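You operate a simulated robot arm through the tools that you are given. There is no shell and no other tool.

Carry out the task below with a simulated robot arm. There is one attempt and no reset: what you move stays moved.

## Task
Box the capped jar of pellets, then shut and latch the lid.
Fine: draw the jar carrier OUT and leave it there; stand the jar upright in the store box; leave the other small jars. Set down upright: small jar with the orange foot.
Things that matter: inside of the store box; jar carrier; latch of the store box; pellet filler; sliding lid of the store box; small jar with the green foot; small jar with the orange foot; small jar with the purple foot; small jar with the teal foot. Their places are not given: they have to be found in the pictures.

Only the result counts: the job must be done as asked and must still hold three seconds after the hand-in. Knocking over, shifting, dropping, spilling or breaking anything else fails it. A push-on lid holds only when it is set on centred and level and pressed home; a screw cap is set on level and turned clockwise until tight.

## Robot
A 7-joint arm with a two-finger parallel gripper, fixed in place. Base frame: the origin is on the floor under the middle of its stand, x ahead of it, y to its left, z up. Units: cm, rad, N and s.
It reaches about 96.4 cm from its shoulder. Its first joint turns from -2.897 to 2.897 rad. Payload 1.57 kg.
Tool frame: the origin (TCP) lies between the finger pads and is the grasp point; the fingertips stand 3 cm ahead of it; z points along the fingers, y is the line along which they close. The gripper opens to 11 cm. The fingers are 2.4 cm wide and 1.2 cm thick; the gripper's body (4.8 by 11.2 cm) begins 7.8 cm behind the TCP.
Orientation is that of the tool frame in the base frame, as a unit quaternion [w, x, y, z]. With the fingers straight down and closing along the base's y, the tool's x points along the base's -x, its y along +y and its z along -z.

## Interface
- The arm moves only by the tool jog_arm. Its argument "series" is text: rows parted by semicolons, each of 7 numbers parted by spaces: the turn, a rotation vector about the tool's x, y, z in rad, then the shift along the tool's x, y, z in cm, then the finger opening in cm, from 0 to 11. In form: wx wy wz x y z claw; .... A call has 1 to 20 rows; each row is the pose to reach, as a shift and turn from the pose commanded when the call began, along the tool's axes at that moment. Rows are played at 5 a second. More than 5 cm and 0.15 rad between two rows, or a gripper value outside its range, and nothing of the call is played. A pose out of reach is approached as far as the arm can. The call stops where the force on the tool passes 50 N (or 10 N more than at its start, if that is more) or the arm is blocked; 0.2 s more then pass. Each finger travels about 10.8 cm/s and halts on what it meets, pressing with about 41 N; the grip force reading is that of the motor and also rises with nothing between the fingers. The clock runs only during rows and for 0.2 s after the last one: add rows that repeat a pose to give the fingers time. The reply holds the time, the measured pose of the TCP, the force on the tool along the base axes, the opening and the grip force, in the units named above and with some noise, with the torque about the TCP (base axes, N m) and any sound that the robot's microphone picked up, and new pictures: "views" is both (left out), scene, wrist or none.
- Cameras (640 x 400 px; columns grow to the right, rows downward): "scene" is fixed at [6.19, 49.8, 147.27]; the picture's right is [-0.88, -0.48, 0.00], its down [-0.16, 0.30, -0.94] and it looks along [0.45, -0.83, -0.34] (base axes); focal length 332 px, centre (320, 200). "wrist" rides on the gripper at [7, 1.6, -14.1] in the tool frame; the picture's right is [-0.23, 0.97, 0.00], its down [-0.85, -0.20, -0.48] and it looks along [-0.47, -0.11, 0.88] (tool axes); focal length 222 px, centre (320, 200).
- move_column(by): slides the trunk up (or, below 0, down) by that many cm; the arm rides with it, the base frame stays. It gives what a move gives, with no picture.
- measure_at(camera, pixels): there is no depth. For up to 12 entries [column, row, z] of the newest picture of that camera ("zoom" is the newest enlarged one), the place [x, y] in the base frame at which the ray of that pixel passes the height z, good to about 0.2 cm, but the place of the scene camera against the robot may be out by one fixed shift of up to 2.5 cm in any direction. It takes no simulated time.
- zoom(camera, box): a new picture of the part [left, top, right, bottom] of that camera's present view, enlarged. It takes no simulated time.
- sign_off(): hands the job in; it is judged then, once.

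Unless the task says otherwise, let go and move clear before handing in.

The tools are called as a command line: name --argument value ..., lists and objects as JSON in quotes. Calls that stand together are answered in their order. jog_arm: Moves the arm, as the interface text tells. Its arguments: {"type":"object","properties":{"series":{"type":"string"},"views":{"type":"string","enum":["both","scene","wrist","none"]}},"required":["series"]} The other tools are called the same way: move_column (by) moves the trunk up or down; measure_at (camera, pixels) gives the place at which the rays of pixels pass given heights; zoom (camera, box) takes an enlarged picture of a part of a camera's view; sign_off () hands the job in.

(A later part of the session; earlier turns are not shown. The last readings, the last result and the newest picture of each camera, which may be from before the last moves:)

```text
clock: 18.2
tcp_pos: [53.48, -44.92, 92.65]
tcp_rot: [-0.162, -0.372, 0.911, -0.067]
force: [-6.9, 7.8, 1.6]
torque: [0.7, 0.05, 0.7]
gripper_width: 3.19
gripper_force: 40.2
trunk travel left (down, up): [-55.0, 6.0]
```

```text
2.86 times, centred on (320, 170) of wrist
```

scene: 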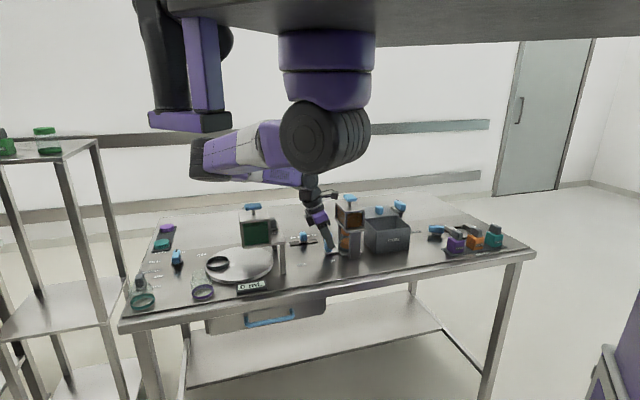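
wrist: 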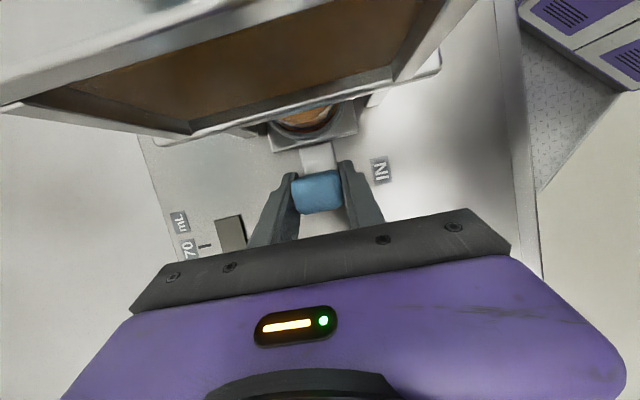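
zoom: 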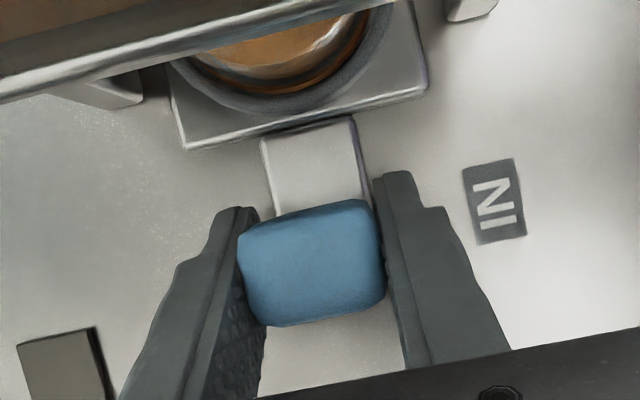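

The grip holds at 3.19 cm wide and 40 N, with about 10 N of side load. I'll pull gently along the slide direction for 5.6 cm, easing the side offset slightly.

jog_arm --series "0 0 0 -0.329 0.05 -0.12 2; 0 0 0 -0.657 0.1 -0.24 2; 0 0 0 -1.127 0.1 -0.412 2; 0 0 0 -1.784 0.1 -0.652 2; 0 0 0 -2.441 0.1 -0.892 2; 0 0 0 -3.099 0.1 -1.132 2; 0 0 0 -3.756 0.1 -1.372 2; 0 0 0 -4.413 0.1 -1.612 2; 0 0 0 -5.07 0.1 -1.852 2; 0 0 0 -5.258 0.1 -1.921 2; 0 0 0 -5.258 0.1 -1.921 2"

zoom --camera "wrist" --box '[220, 60, 440, 240]'

zoom --camera "scene" --box '[280, 170, 400, 270]'

```text
clock: 20.6
tcp_pos: [57.33, -40.97, 92.52]
tcp_rot: [-0.163, -0.372, 0.911, -0.067]
force: [-19.2, 20.1, 18.4]
torque: [0.97, -0.2, 0.63]
gripper_width: 3.18
gripper_force: 41.2
trunk travel left (down, up): [-55.0, 6.0]
```

scene: 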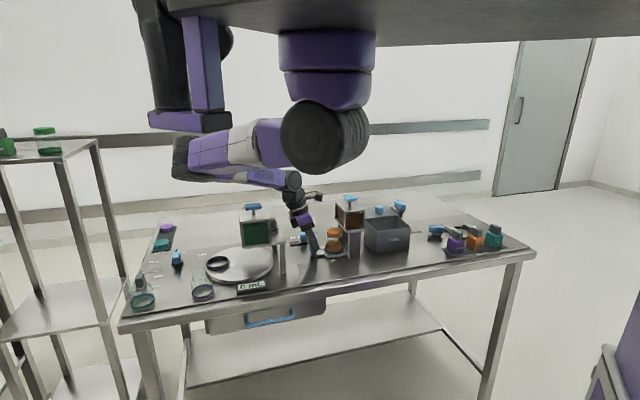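
wrist: 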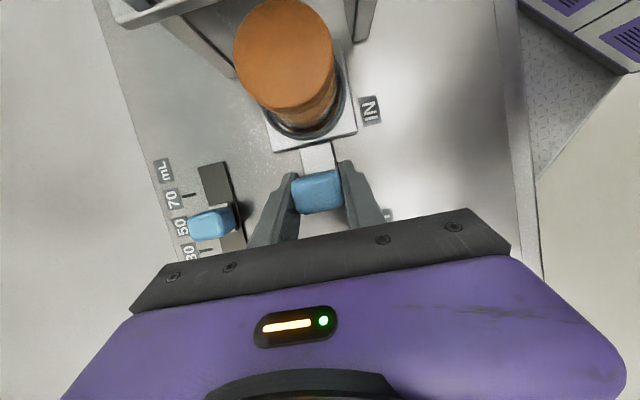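

```text
2.22 times, centred on (330, 150) of wrist
```

zoom: 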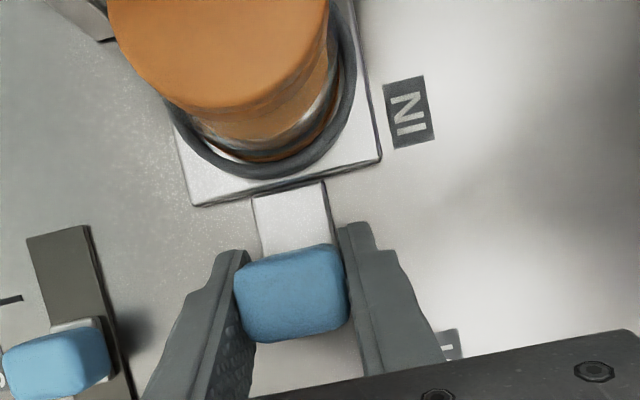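

```text
4.00 times, centred on (340, 220) of scene
```

zoom: 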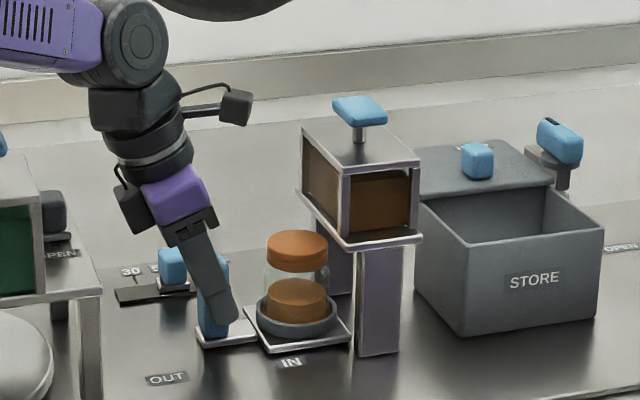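

The carrier moved 5.5 cm and the jar is clear of the hopper. There is about 28 N of side load, which means the rail runs closer to 46°. I'll check where the dose slider knob is before opening the fingers next to it.

measure_at --camera "wrist" --pixels '[[210, 222, 91], [233, 222, 91], [222, 200, 87], [318, 191, 95], [371, 111, 87], [285, 55, 98], [305, 118, 89], [240, 230, 87]]'

jog_arm --series "0 0 0 0 0 0 3.6; 0 0 0 0 0 0 4.2; 0 0 0 0 0 0 4.4; 0 0 0 0 0 0 4.4"

```text
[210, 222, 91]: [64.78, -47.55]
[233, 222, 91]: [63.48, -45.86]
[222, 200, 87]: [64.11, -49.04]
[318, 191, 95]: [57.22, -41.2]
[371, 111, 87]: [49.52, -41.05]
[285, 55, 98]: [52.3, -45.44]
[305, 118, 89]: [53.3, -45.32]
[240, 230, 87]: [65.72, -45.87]
```

```text
clock: 21.6
tcp_pos: [57.39, -41.13, 92.42]
tcp_rot: [-0.16, -0.371, 0.912, -0.067]
force: [-0.1, 1.0, -0.4]
torque: [-0.02, -0.02, 0.01]
gripper_width: 4.39
gripper_force: 0.0
trunk travel left (down, up): [-55.0, 6.0]
```

scene: 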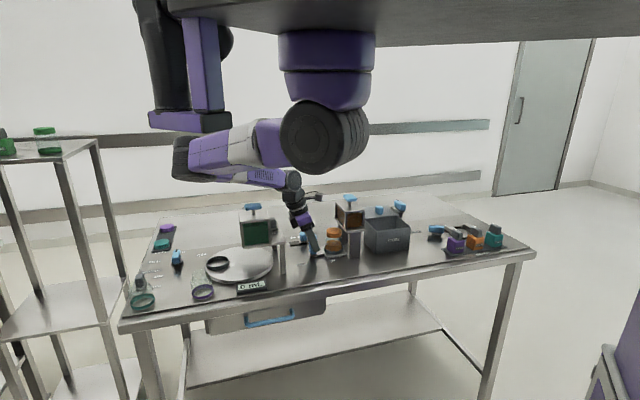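
wrist: 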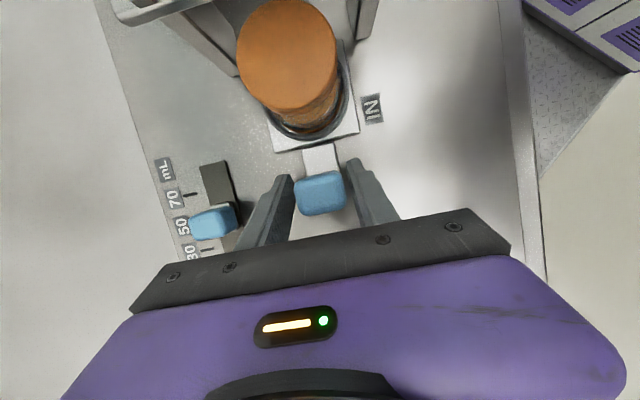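

Released cleanly; the handle centre is near (57.33,-40.97), so the rail direction is about 45.6°. I'll lift straight up, bring the hand nearly upright, and look again.

jog_arm --series "0 0 0 1.37 0 -3.76 4.4; 0 0 0 2.74 0 -7.5 4.4; 0 -0.1 0 2.74 0 -7.5 5.2; 0 -0.2 0 2.74 0 -7.5 5.2; 0 -0.29 0 2.74 0 -7.5 5.2; 0 -0.29 0 2.74 0 -7.5 5.2"

zoom --camera "wrist" --box '[200, 20, 440, 220]'

zoom --camera "scene" --box '[220, 150, 380, 290]'

```text
clock: 23.0
tcp_pos: [57.39, -40.91, 100.57]
tcp_rot: [-0.026, -0.378, 0.925, -0.012]
force: [0.4, 0.0, 0.5]
torque: [0.05, -0.01, 0.01]
gripper_width: 5.2
gripper_force: 0.0
trunk travel left (down, up): [-55.0, 6.0]
```

scene: 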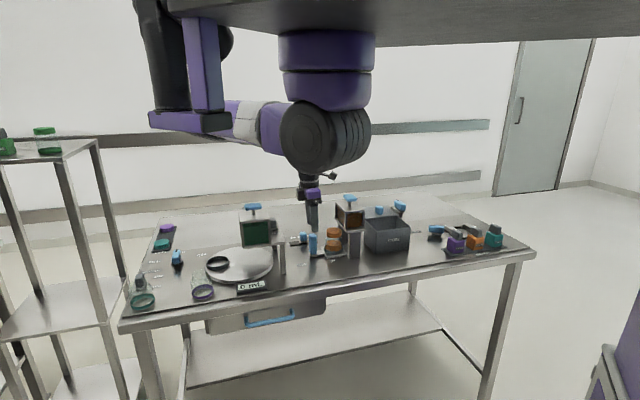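
wrist: 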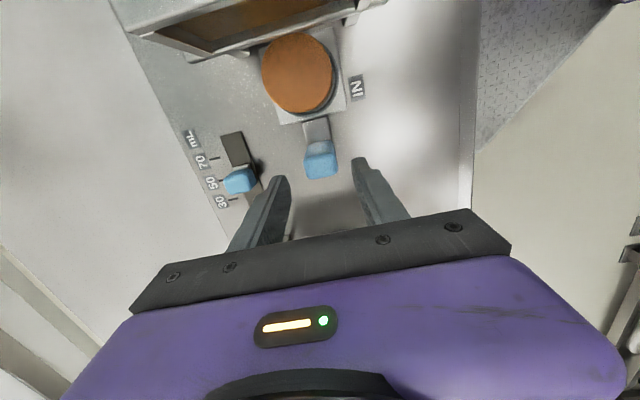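

```text
2.00 times, centred on (320, 120) of wrist
```

zoom: 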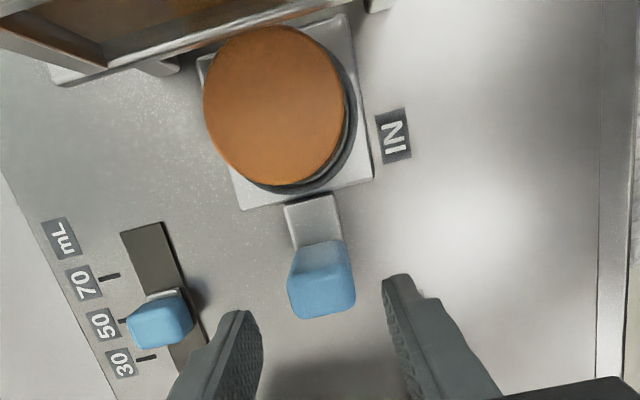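

```text
2.86 times, centred on (300, 220) of scene
```

zoom: 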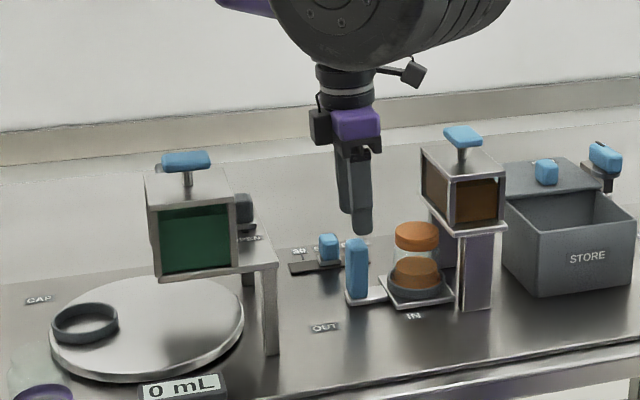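

The hand is almost upright above the handle, and the jar with its orange cap sits level in the carrier. I'll descend around the handle and close on it.

jog_arm --series "0 0 -0.01 -0.17 0 3 5.2; 0 0 -0.02 -0.3 0 5.5 5.2; 0 0 -0.02 -0.43 0 7.5 5.2; 0 0 -0.02 -0.43 0 7.5 5.2; 0 0 -0.02 -0.43 0 7.5 3.5; 0 0 -0.02 -0.43 0 7.5 2.5; 0 0 -0.02 -0.43 0 7.5 2; 0 0 -0.02 -0.43 0 7.5 2"

zoom --camera "wrist" --box '[200, 20, 440, 220]'

zoom --camera "scene" --box '[220, 150, 380, 290]'

```text
clock: 24.8
tcp_pos: [57.19, -41.0, 93.21]
tcp_rot: [-0.028, -0.386, 0.922, -0.013]
force: [-10.0, 10.6, -1.2]
torque: [0.0, -0.09, -0.95]
gripper_width: 3.2
gripper_force: 40.7
trunk travel left (down, up): [-55.0, 6.0]
```

scene: 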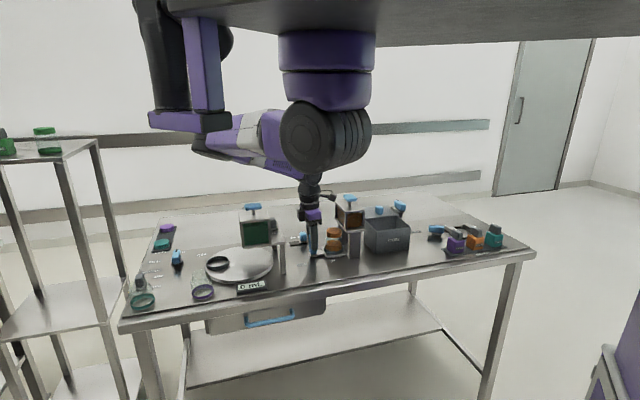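
wrist: 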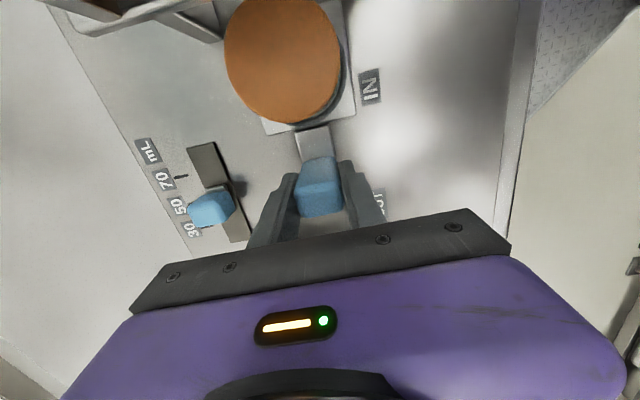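

```text
2.00 times, centred on (320, 120) of wrist
```

zoom: 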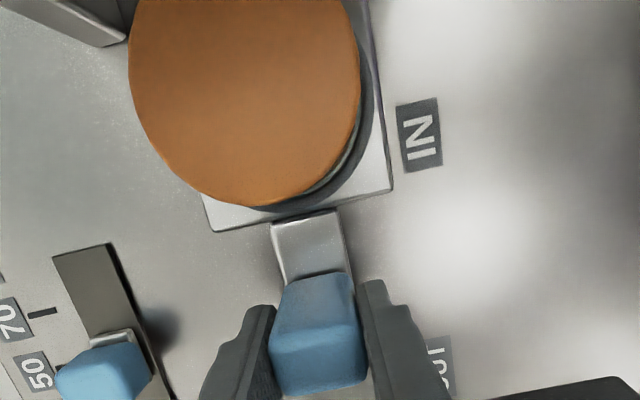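

```text
2.86 times, centred on (300, 220) of scene
```

zoom: 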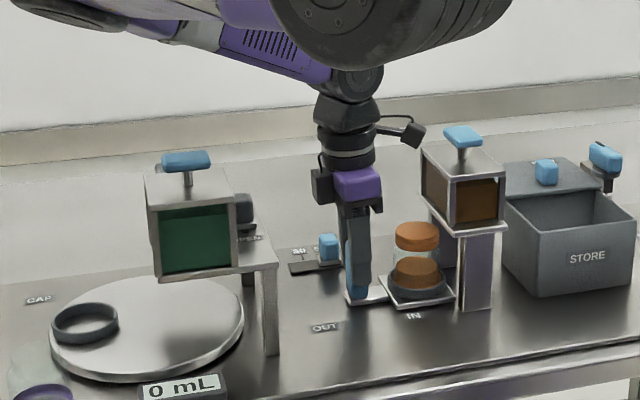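

The grip is solid with a modest 15 N side load. I'll pull the remaining ~5.4 cm slowly along the refined rail direction.

jog_arm --series "0 0 0 -0.3 0.08 -0.02 2; 0 0 0 -0.8 0.1 -0.05 2; 0 0 0 -1.4 0.11 -0.08 2; 0 0 0 -2.0 0.12 -0.11 2; 0 0 0 -2.6 0.13 -0.15 2; 0 0 0 -3.2 0.14 -0.18 2; 0 0 0 -3.8 0.14 -0.22 2; 0 0 0 -4.4 0.15 -0.25 2; 0 0 0 -5.0 0.16 -0.29 2; 0 0 0 -5.4 0.16 -0.31 2; 0 0 0 -5.4 0.16 -0.31 2"

zoom --camera "wrist" --box '[200, 20, 440, 220]'

zoom --camera "scene" --box '[220, 150, 380, 290]'

```text
clock: 27.2
tcp_pos: [61.09, -37.07, 93.12]
tcp_rot: [-0.028, -0.386, 0.922, -0.014]
force: [-2.2, -11.1, 3.8]
torque: [1.23, 0.01, -0.89]
gripper_width: 3.2
gripper_force: 40.5
trunk travel left (down, up): [-55.0, 6.0]
```

scene: 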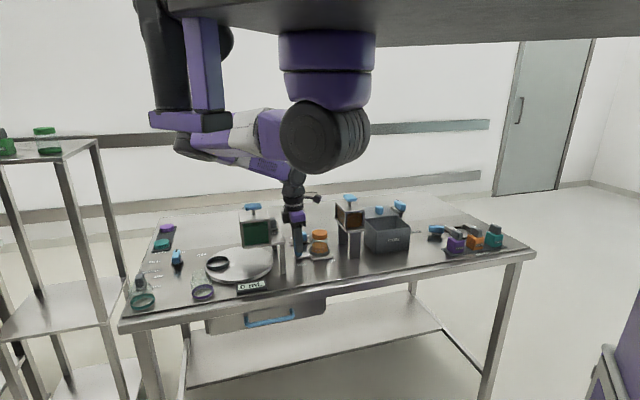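
wrist: 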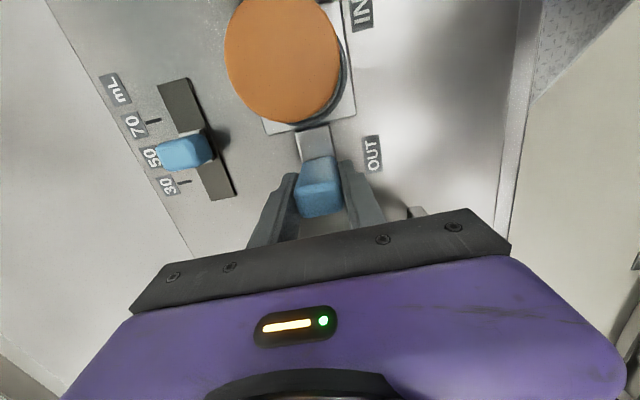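

```text
2.00 times, centred on (320, 120) of wrist
```

zoom: 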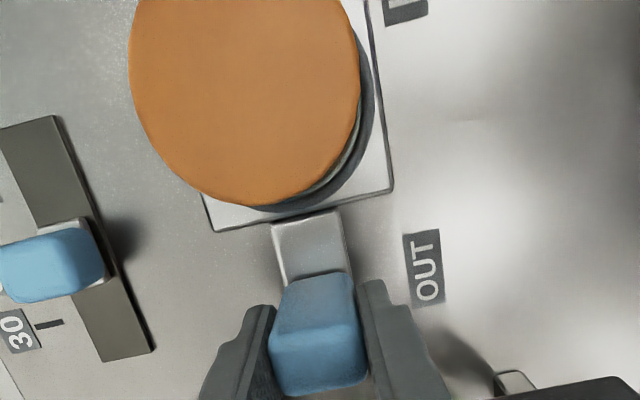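

```text
2.86 times, centred on (300, 220) of scene
```

zoom: 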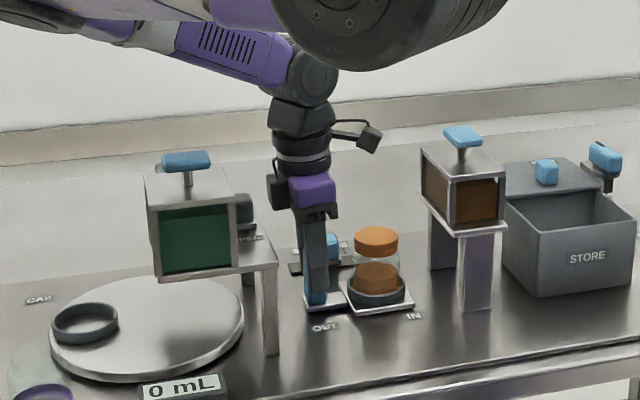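

The handle is now beside the OUT label (zoom (425,265)), with 10.9 cm of total travel matching the label spacing. I'll nudge outward slightly to make sure it's at the stop.

jog_arm --series "0 0 0 -0.15 -0.03 -0.01 2; 0 0 0 -0.3 -0.03 -0.02 2; 0 0 0 -0.4 -0.03 -0.02 2; 0 0 0 -0.4 -0.03 -0.02 2" --views "none"

```text
clock: 28.2
tcp_pos: [61.13, -37.04, 93.11]
tcp_rot: [-0.031, -0.386, 0.922, -0.015]
force: [-18.2, -29.5, 8.6]
torque: [0.81, 0.78, -0.89]
gripper_width: 3.22
gripper_force: 41.0
trunk travel left (down, up): [-55.0, 6.0]
```

The carrier moved only 0.05 cm while the resisting force rose to about 33 N, so it is at the OUT stop. I'll relax, release and lift straight up.

jog_arm --series "0 0 0 0.2 0 0 2; 0 0 0 0.4 0.03 0.02 2; 0 0 0 0.4 0.03 0.02 4; 0 0 0 0.4 0.03 0.02 4.8; 0 0 0 0.4 0.03 0.02 4.8; 0 0 0 0.57 0.03 -3 4.8; 0 0 0 0.8 0.03 -7 4.8; 0 0 0 1.05 0.03 -11.5 4.8; 0 0 0 1.3 0.03 -16 4.8; 0 0 0 1.3 0.03 -16 4.8"

zoom --camera "wrist" --box '[200, 0, 440, 200]'

zoom --camera "scene" --box '[270, 210, 370, 280]'

```text
clock: 30.4
tcp_pos: [61.32, -37.08, 108.91]
tcp_rot: [-0.028, -0.386, 0.922, -0.013]
force: [0.0, 0.4, 0.7]
torque: [0.0, 0.0, 0.0]
gripper_width: 4.83
gripper_force: 0.1
trunk travel left (down, up): [-55.0, 6.0]
```

scene: 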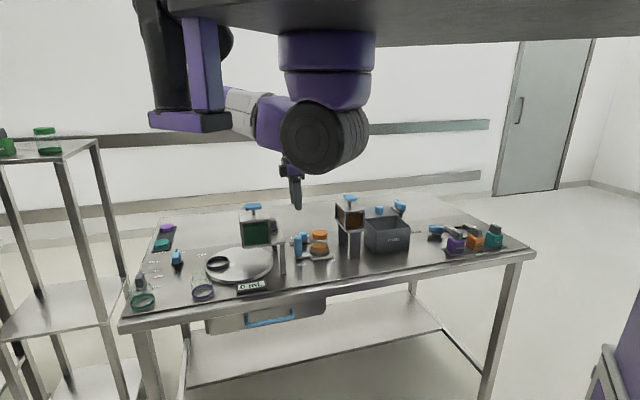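
wrist: 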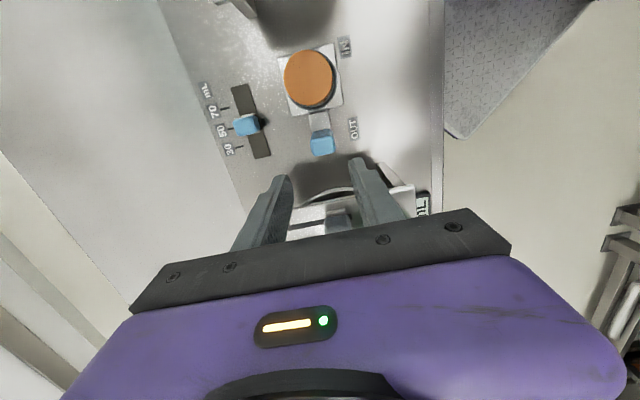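

```text
2.00 times, centred on (320, 100) of wrist
```

zoom: 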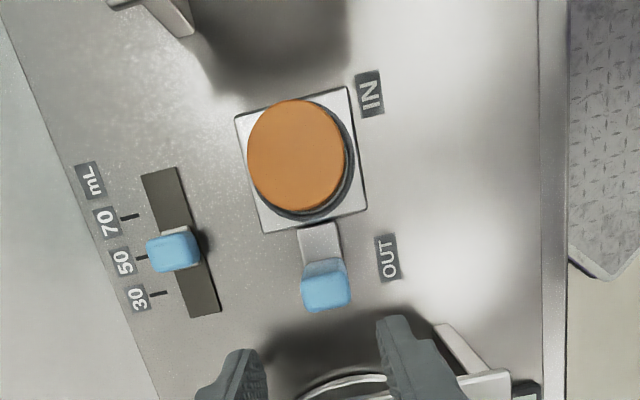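

```text
5.71 times, centred on (320, 245) of scene
```

zoom: 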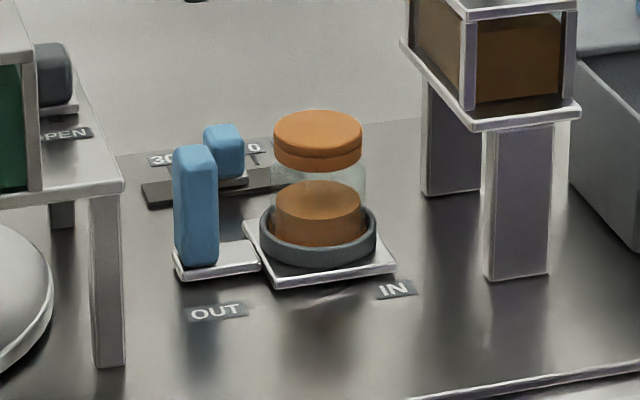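

The jar stands level in the drawn-out carrier with nothing overhead. I'll measure the cap and carrier positions now.

zoom --camera "wrist" --box '[260, 30, 370, 130]'

measure_at --camera "wrist" --pixels '[[308.5, 77.8, 97], [308.5, 77.8, 95], [283.5, 77.8, 97], [333, 77.8, 97], [308.5, 50, 97], [308.5, 106, 97], [311.5, 80.5, 88], [278.5, 57.5, 88], [332.5, 44, 88], [343, 104, 88], [291.5, 116.5, 88]]'

measure_at --camera "scene" --pixels '[[319.6, 232.5, 97], [320, 254.5, 88], [304, 243, 97]]'

```text
4.00 times, centred on (315, 80) of wrist
```

zoom: 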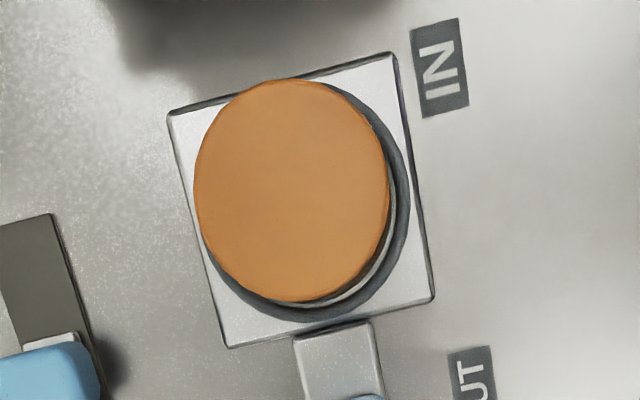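

```text
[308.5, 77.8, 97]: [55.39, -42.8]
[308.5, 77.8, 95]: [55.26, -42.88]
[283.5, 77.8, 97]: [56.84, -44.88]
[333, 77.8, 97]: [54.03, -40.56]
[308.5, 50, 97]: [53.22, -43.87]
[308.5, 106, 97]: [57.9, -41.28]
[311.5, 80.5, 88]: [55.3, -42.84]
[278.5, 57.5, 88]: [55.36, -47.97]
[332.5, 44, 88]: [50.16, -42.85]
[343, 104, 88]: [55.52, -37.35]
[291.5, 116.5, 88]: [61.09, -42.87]
```

```text
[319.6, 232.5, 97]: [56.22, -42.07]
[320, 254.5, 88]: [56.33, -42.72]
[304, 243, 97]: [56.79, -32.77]
```

The plate corners give the jar centre at (55.5,-42.8), with a cap about 5.2–5.8 cm across. I'll level the tool while rising, then yaw so the fingers close along the bench length, which gives the most room both here and in the box.

jog_arm --series "0 -0.03 0 0 0 -2 6; 0 -0.057 0 0 0 -4 7.6; 0 -0.057 0 0 0 -4 7.6" --views "none"

```text
clock: 31.2
tcp_pos: [61.51, -36.87, 112.9]
tcp_rot: [-0.002, -0.387, 0.922, -0.002]
force: [1.2, -0.1, 0.5]
torque: [0.0, 0.03, -0.02]
gripper_width: 7.59
gripper_force: 0.1
trunk travel left (down, up): [-55.0, 6.0]
```

Level now at z=112.9. Yawing +1.568 rad while moving over the jar at this height.

jog_arm --series "0 0 0.131 0 0 0 7.6; 0 0 0.262 0.5 0 0 7.6; 0 0 0.393 1 0 0 7.6; 0 0 0.524 1.5 0 0 7.6; 0 0 0.655 2.2 0 0 7.6; 0 0 0.786 3 0.05 0 7.6; 0 0 0.917 4 0.1 0 7.6; 0 0 1.048 5 0.1 0 7.6; 0 0 1.179 6 0.15 0 7.6; 0 0 1.31 7 0.15 0 7.6; 0 0 1.441 8 0.18 0 7.6; 0 0 1.568 8.48 0.18 0 7.6; 0 0 1.568 8.48 0.18 0 7.6"

zoom --camera "wrist" --box '[200, 40, 440, 220]'

zoom --camera "scene" --box '[250, 150, 410, 280]'

```text
clock: 34.0
tcp_pos: [55.12, -42.71, 113.1]
tcp_rot: [0.0, 0.378, 0.926, -0.002]
force: [0.1, 1.2, 0.5]
torque: [0.03, -0.01, 0.02]
gripper_width: 7.6
gripper_force: 0.1
trunk travel left (down, up): [-55.0, 6.0]
```

scene: 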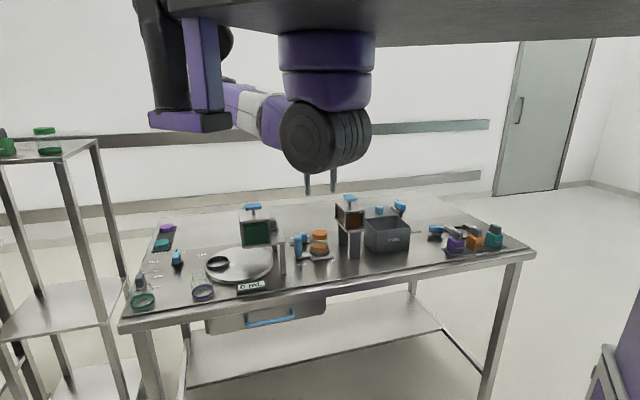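
wrist: 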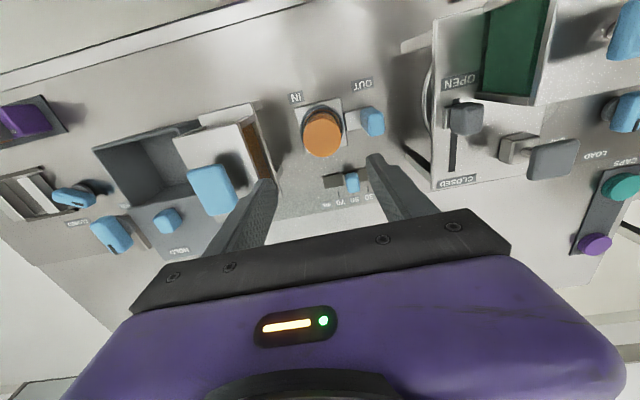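

```text
2.22 times, centred on (320, 130) of wrist
```

zoom: 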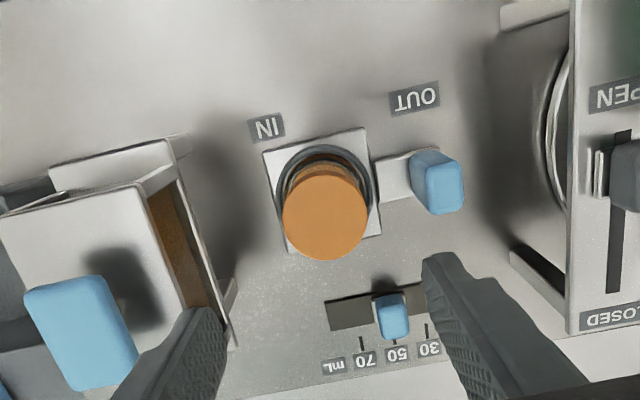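

```text
3.08 times, centred on (330, 215) of scene
```

zoom: 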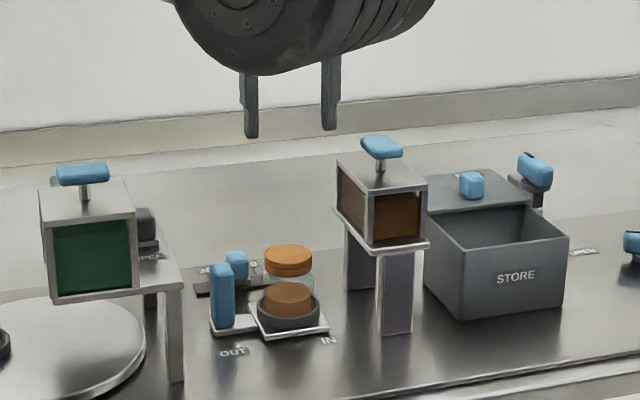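

With the jar centre at (55.45,-42.72), the cap parallax gives a cap-top height of z≈95.0. I'll descend to just around the cap and check alignment before going lower.

jog_arm --series "0 0 0 -0.12 0.1 4.5 7.6; 0 0 0 -0.24 0.23 9 7.6; 0 0 0 -0.24 0.23 12.5 7.6; 0 0 0 -0.24 0.23 15 7.6; 0 0 0 -0.24 0.23 16 7.6; 0 0 0 -0.24 0.23 16 7.6"

zoom --camera "wrist" --box '[200, 80, 440, 240]'

zoom --camera "scene" --box '[270, 180, 390, 270]'

```text
clock: 35.4
tcp_pos: [55.67, -42.83, 97.08]
tcp_rot: [0.0, 0.377, 0.926, -0.001]
force: [0.4, -0.9, -0.5]
torque: [0.01, -0.03, -0.01]
gripper_width: 7.59
gripper_force: 0.0
trunk travel left (down, up): [-55.0, 6.0]
```

scene: 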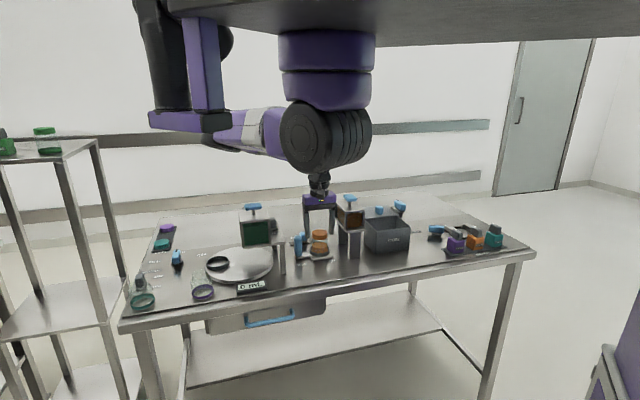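
wrist: 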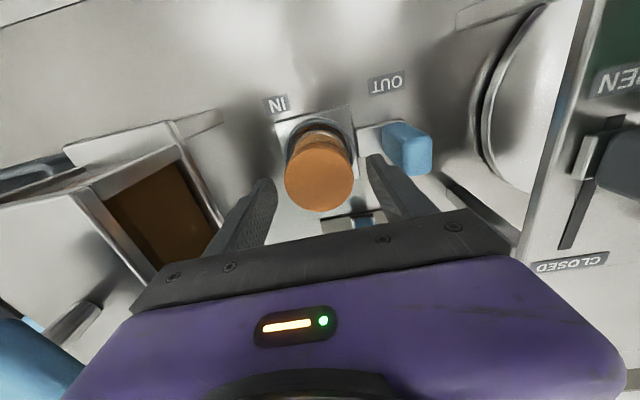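

```text
2.50 times, centred on (320, 160) of wrist
```

zoom: 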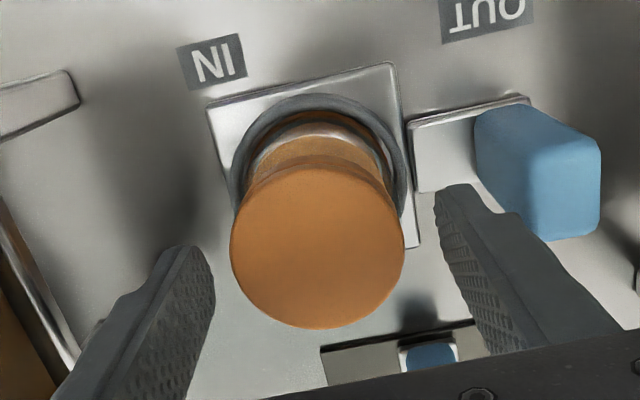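

```text
4.44 times, centred on (330, 225) of scene
```

zoom: 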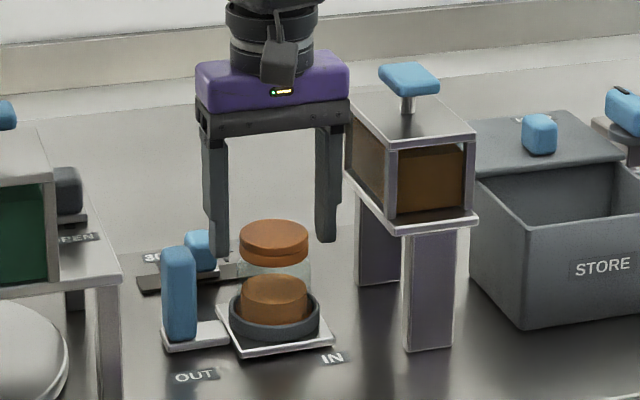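

The cap is centred between the fingers to about 0.1 cm, and slightly (0.3 cm) toward tool +x. I'll correct that, descend to z≈94.2 so the fingertips stay above the carrier ring, and close.

jog_arm --series "0 0 0 0.3 -0.1 1 7.6; 0 0 0 0.3 -0.1 2 7.6; 0 0 0 0.3 -0.1 2.9 7.6; 0 0 0 0.3 -0.1 2.9 7.6; 0 0 0 0.3 -0.1 2.9 6.4; 0 0 0 0.3 -0.1 2.9 5.5; 0 0 0 0.3 -0.1 2.9 4.6; 0 0 0 0.3 -0.1 2.9 4.6; 0 0 0 0.3 -0.1 2.9 4.6"

zoom --camera "wrist" --box '[200, 80, 440, 240]'

zoom --camera "scene" --box '[270, 180, 390, 270]'

```text
clock: 37.4
tcp_pos: [55.21, -42.66, 94.33]
tcp_rot: [0.0, 0.377, 0.926, -0.003]
force: [-0.3, 0.6, -0.6]
torque: [-0.01, -0.01, -0.01]
gripper_width: 6.0
gripper_force: 41.0
trunk travel left (down, up): [-55.0, 6.0]
```

scene: 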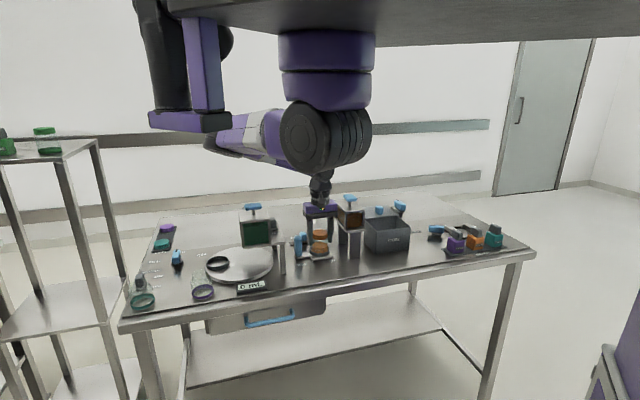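
wrist: 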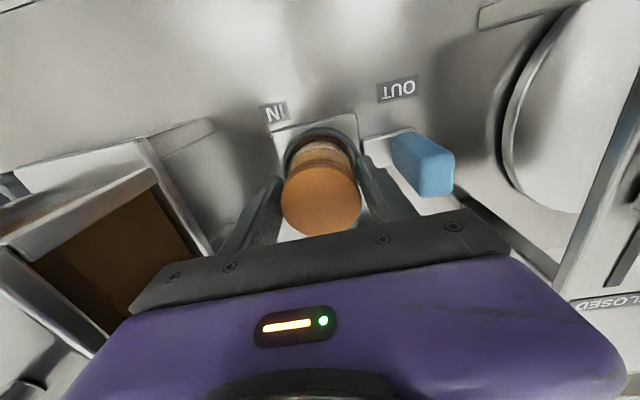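

```text
2.50 times, centred on (320, 160) of wrist
```

zoom: 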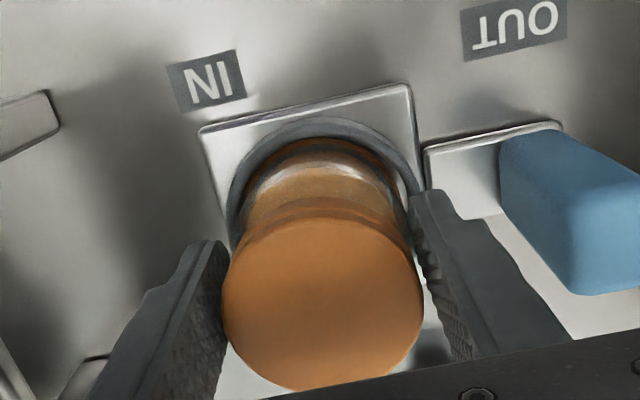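

```text
4.44 times, centred on (330, 225) of scene
```

zoom: 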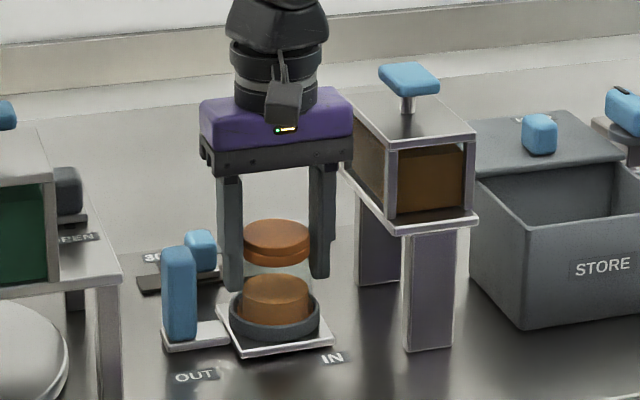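

The grip closed at 6.0 cm on the jar's glass body (the cap is slightly narrower), with 41 N and negligible side force. I'll lift slowly and check that it comes out clean.

jog_arm --series "0 0 0 0 0 -0.4 4.6; 0 0 0 0 0 -0.9 4.6; 0 0 0 0 0 -1.6 4.6; 0 0 0 0 0 -2.4 4.6; 0 0 0 0 0 -3.2 4.6; 0 0 0 0 0 -4 4.6; 0 0 0 0 0 -4 4.6"

zoom --camera "scene" --box '[270, 180, 390, 270]'

zoom --camera "wrist" --box '[200, 80, 440, 240]'

```text
clock: 39.0
tcp_pos: [55.3, -42.7, 98.16]
tcp_rot: [0.001, 0.376, 0.926, -0.002]
force: [-0.6, 0.2, -0.8]
torque: [0.02, -0.04, -0.03]
gripper_width: 5.96
gripper_force: 41.3
trunk travel left (down, up): [-55.0, 6.0]
```

scene: 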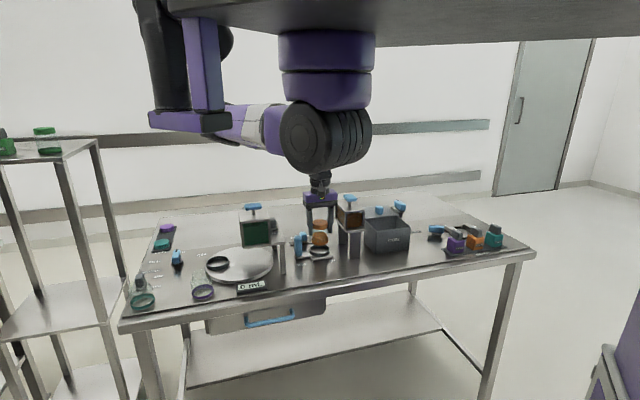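
wrist: 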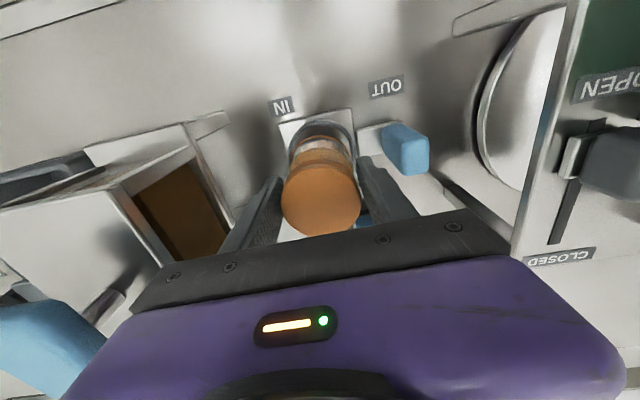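

```text
4.44 times, centred on (330, 225) of scene
```

zoom: 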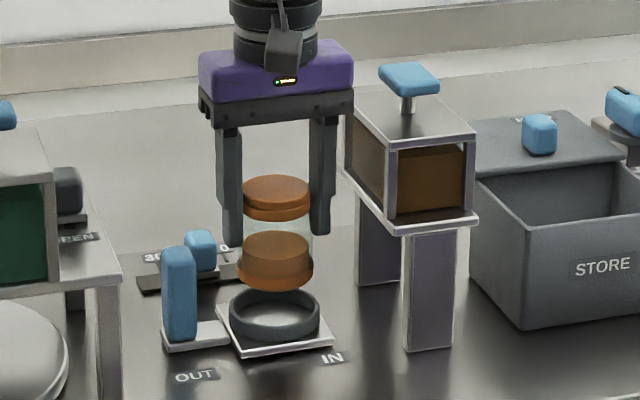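

```text
2.50 times, centred on (320, 160) of wrist
```

zoom: 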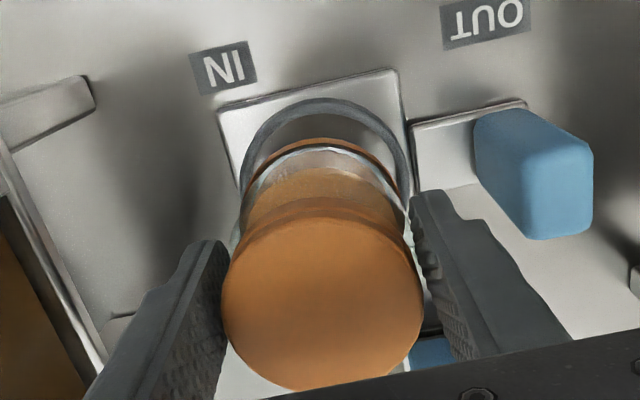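

The jar came out cleanly with the cap on, its orange foot visible, and the carrier still at OUT. I'll lift to z≈118 so it clears the filler's T-handle (z≈107).

jog_arm --series "0 0 0 0 0 -1.5 4.6; 0 0 0 0 0 -4 4.6; 0 0 0 0 0 -6.5 4.6; 0 0 0 0 0 -9 4.6; 0 0 0 0 0 -11.5 4.6; 0 0 0 0 0 -14 4.6; 0 0 0 0 0 -16.5 4.6; 0 0 0 0 0 -19 4.6; 0 0 0 0 0 -20.5 4.6; 0 0 0 0 0 -20.5 4.6" --views "scene"

```text
clock: 41.2
tcp_pos: [55.45, -42.77, 118.77]
tcp_rot: [0.0, 0.377, 0.926, -0.002]
force: [0.1, -0.5, -1.5]
torque: [0.02, -0.01, -0.01]
gripper_width: 5.95
gripper_force: 41.1
trunk travel left (down, up): [-55.0, 6.0]
```

scene: 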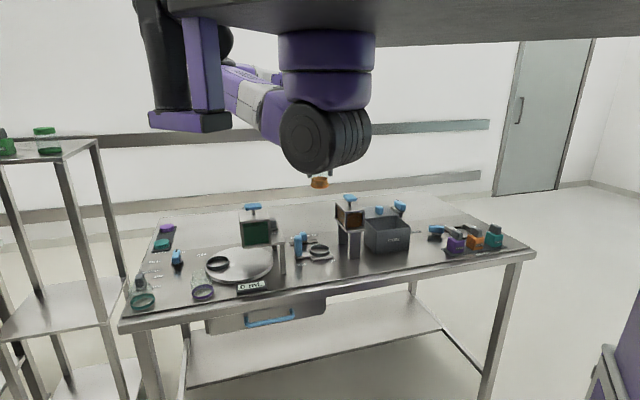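

The jar is held steady at z=118.8. I'll carry it across to above the store box opening at about (36.75,-60.7).

jog_arm --series "0 0 0 0.05 -1.5 0 4.6; 0 0 0 0.13 -4 0 4.6; 0 0 0 0.22 -7 0 4.6; 0 0 0 0.32 -10 0 4.6; 0 0 0 0.42 -13 0 4.6; 0 0 0 0.51 -16 0 4.6; 0 0 0 0.61 -19 0 4.6; 0 0 0 0.71 -22 0 4.6; 0 0 0 0.79 -24.5 0 4.6; 0 0 0 0.83 -25.88 0 4.6; 0 0 0 0.83 -25.88 0 4.6"

zoom --camera "wrist" --box '[200, 60, 440, 220]'

zoom --camera "scene" --box '[320, 140, 440, 260]'

```text
clock: 43.6
tcp_pos: [36.69, -60.48, 118.89]
tcp_rot: [0.0, 0.377, 0.926, -0.002]
force: [-0.1, 0.4, -1.6]
torque: [0.0, -0.01, -0.03]
gripper_width: 5.98
gripper_force: 40.9
trunk travel left (down, up): [-55.0, 6.0]
```

scene: 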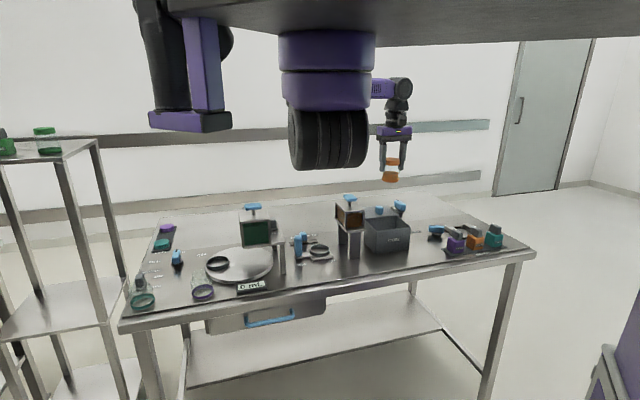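
wrist: 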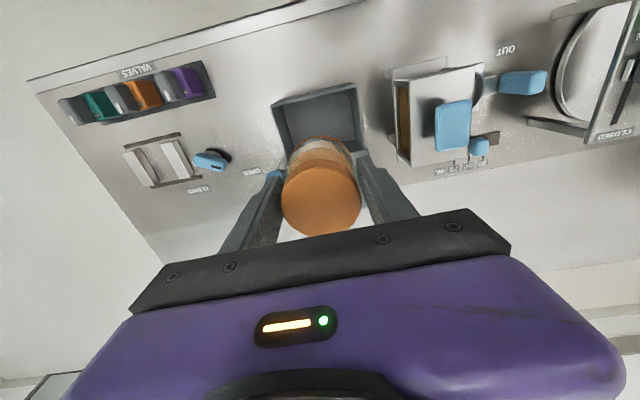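

```text
2.50 times, centred on (320, 140) of wrist
```

zoom: 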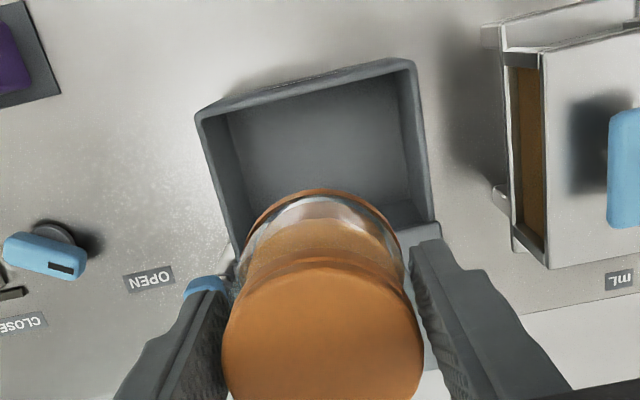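

```text
3.33 times, centred on (380, 200) of scene
```

zoom: 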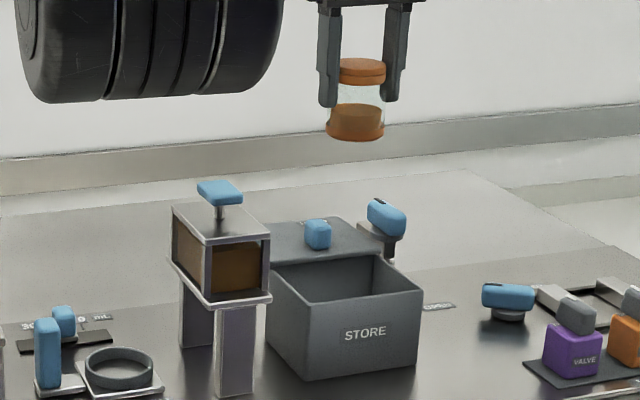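

The hand is over the opening and the box's front rim is visible at zoom (195,115)–(412,58). I'll measure the rim again to confirm the drop-in point.

measure_at --camera "zoom" --pixels '[[195, 115, 95.5], [412, 58, 95.5], [205, 118, 95.5], [405, 66, 95.5], [437, 225, 95.5], [229, 118, 88], [395, 78, 88], [437, 238, 95.5]]'

```text
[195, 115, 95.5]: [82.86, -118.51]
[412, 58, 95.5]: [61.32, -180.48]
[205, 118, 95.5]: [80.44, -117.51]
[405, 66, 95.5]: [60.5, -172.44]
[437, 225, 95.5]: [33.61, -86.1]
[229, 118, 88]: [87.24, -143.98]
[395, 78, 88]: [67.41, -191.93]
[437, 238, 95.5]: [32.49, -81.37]
```

Those numbers used the scene zoom by mistake; I'll redo it with wrist pixels.

measure_at --camera "wrist" --pixels '[[270, 106, 95.5], [356.8, 83.2, 95.5], [366.8, 150, 95.5], [270, 106, 97], [356.8, 83.2, 97], [283.6, 107.2, 88], [350, 91.2, 88], [284, 158, 95.5]]'

```text
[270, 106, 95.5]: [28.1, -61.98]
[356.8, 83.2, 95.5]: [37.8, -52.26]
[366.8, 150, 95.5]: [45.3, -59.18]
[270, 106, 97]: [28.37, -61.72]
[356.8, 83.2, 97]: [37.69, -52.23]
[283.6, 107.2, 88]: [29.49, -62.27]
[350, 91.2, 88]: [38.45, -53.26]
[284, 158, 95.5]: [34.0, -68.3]
```

The rim readings agree with the earlier ones, and the jar is centred lengthwise. I'll shift 0.5 cm toward the back to centre it between the front wall and the lid edge, and lower it to z≈96.

jog_arm --series "0 0 0 -0.25 0 -0.2 4.6; 0 0 0 -0.5 0 1.5 4.6; 0 0 0 -0.5 0 4.5 4.6; 0 0 0 -0.5 0 7.5 4.6; 0 0 0 -0.5 0 10.5 4.6; 0 0 0 -0.5 0 13.5 4.6; 0 0 0 -0.5 0 16.5 4.6; 0 0 0 -0.5 0 19 4.6; 0 0 0 -0.5 0 21 4.6; 0 0 0 -0.5 0 22.5 4.6; 0 0 0 -0.5 0 22.5 4.6"

zoom --camera "wrist" --box '[200, 60, 440, 220]'

zoom --camera "scene" --box '[340, 170, 440, 260]'

```text
clock: 46.0
tcp_pos: [37.08, -60.82, 96.19]
tcp_rot: [0.001, 0.378, 0.926, -0.002]
force: [-0.2, 0.8, -1.9]
torque: [0.0, 0.0, -0.01]
gripper_width: 5.98
gripper_force: 40.3
trunk travel left (down, up): [-55.0, 6.0]
```

scene: 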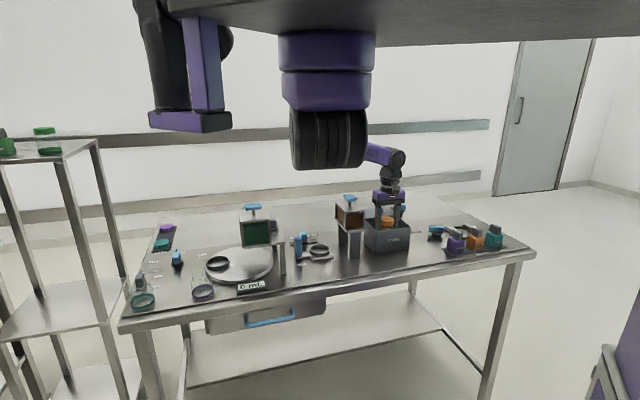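
wrist: 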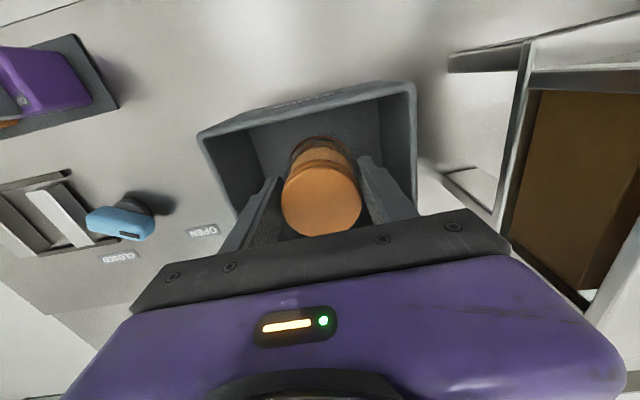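

```text
2.50 times, centred on (320, 140) of wrist
```

zoom: 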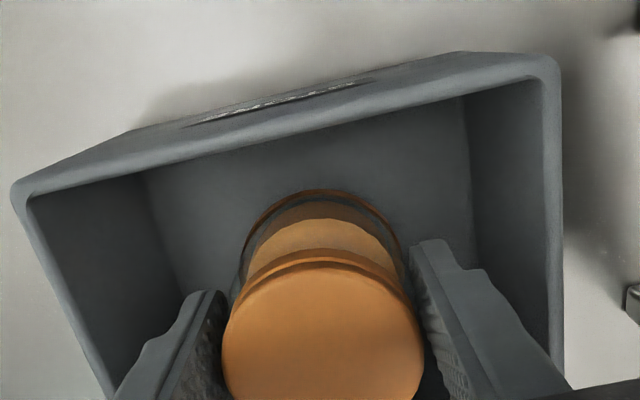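

```text
4.44 times, centred on (390, 215) of scene
```

zoom: 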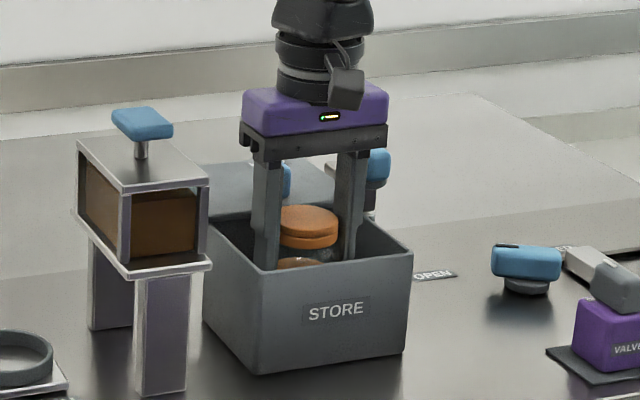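

The jar and fingers fit inside the box with clearance on all sides. I'll lower it gently, watching for floor contact.

jog_arm --series "0 0 0 0 0 0.5 4.6; 0 0 0 0 0 1.0 4.6; 0 0 0 0 0 1.4 4.6; 0 0 0 0 0 1.4 4.6" --views "none"

```text
clock: 47.0
tcp_pos: [36.94, -60.95, 94.79]
tcp_rot: [0.0, 0.377, 0.926, -0.001]
force: [0.2, -0.3, -1.5]
torque: [-0.03, -0.03, 0.0]
gripper_width: 5.96
gripper_force: 40.5
trunk travel left (down, up): [-55.0, 6.0]
```

No contact yet at z=94.8 (force z -1.5 N). Continuing down in small steps.

jog_arm --series "0 0 0 0 0 0.2 4.6; 0 0 0 0 0 0.4 4.6; 0 0 0 0 0 0.6 4.6; 0 0 0 0 0 0.6 4.6" --views "none"

```text
clock: 48.0
tcp_pos: [37.03, -61.01, 94.27]
tcp_rot: [0.0, 0.376, 0.926, -0.002]
force: [-0.7, -0.5, -1.8]
torque: [-0.01, -0.01, 0.05]
gripper_width: 5.97
gripper_force: 40.8
trunk travel left (down, up): [-55.0, 6.0]
```

jog_arm --series "0 0 0 0 0 0.15 4.6; 0 0 0 0 0 0.3 4.6; 0 0 0 0 0 0.4 4.6; 0 0 0 0 0 0.4 4.6" --views "none"

```text
clock: 49.0
tcp_pos: [37.04, -60.95, 93.93]
tcp_rot: [0.0, 0.378, 0.926, -0.002]
force: [0.3, 0.2, -1.8]
torque: [0.01, 0.02, 0.04]
gripper_width: 5.98
gripper_force: 41.7
trunk travel left (down, up): [-55.0, 6.0]
```

Still free at z=93.9. I'll keep lowering in fine steps.

jog_arm --series "0 0 0 0 0 0.1 4.6; 0 0 0 0 0 0.2 4.6; 0 0 0 0 0 0.3 4.6; 0 0 0 0 0 0.3 4.6" --views "none"

```text
clock: 50.0
tcp_pos: [36.94, -61.18, 93.84]
tcp_rot: [0.001, 0.377, 0.926, -0.003]
force: [0.2, 6.1, 24.0]
torque: [0.52, -0.21, 0.03]
gripper_width: 5.98
gripper_force: 41.5
trunk travel left (down, up): [-55.0, 6.0]
```

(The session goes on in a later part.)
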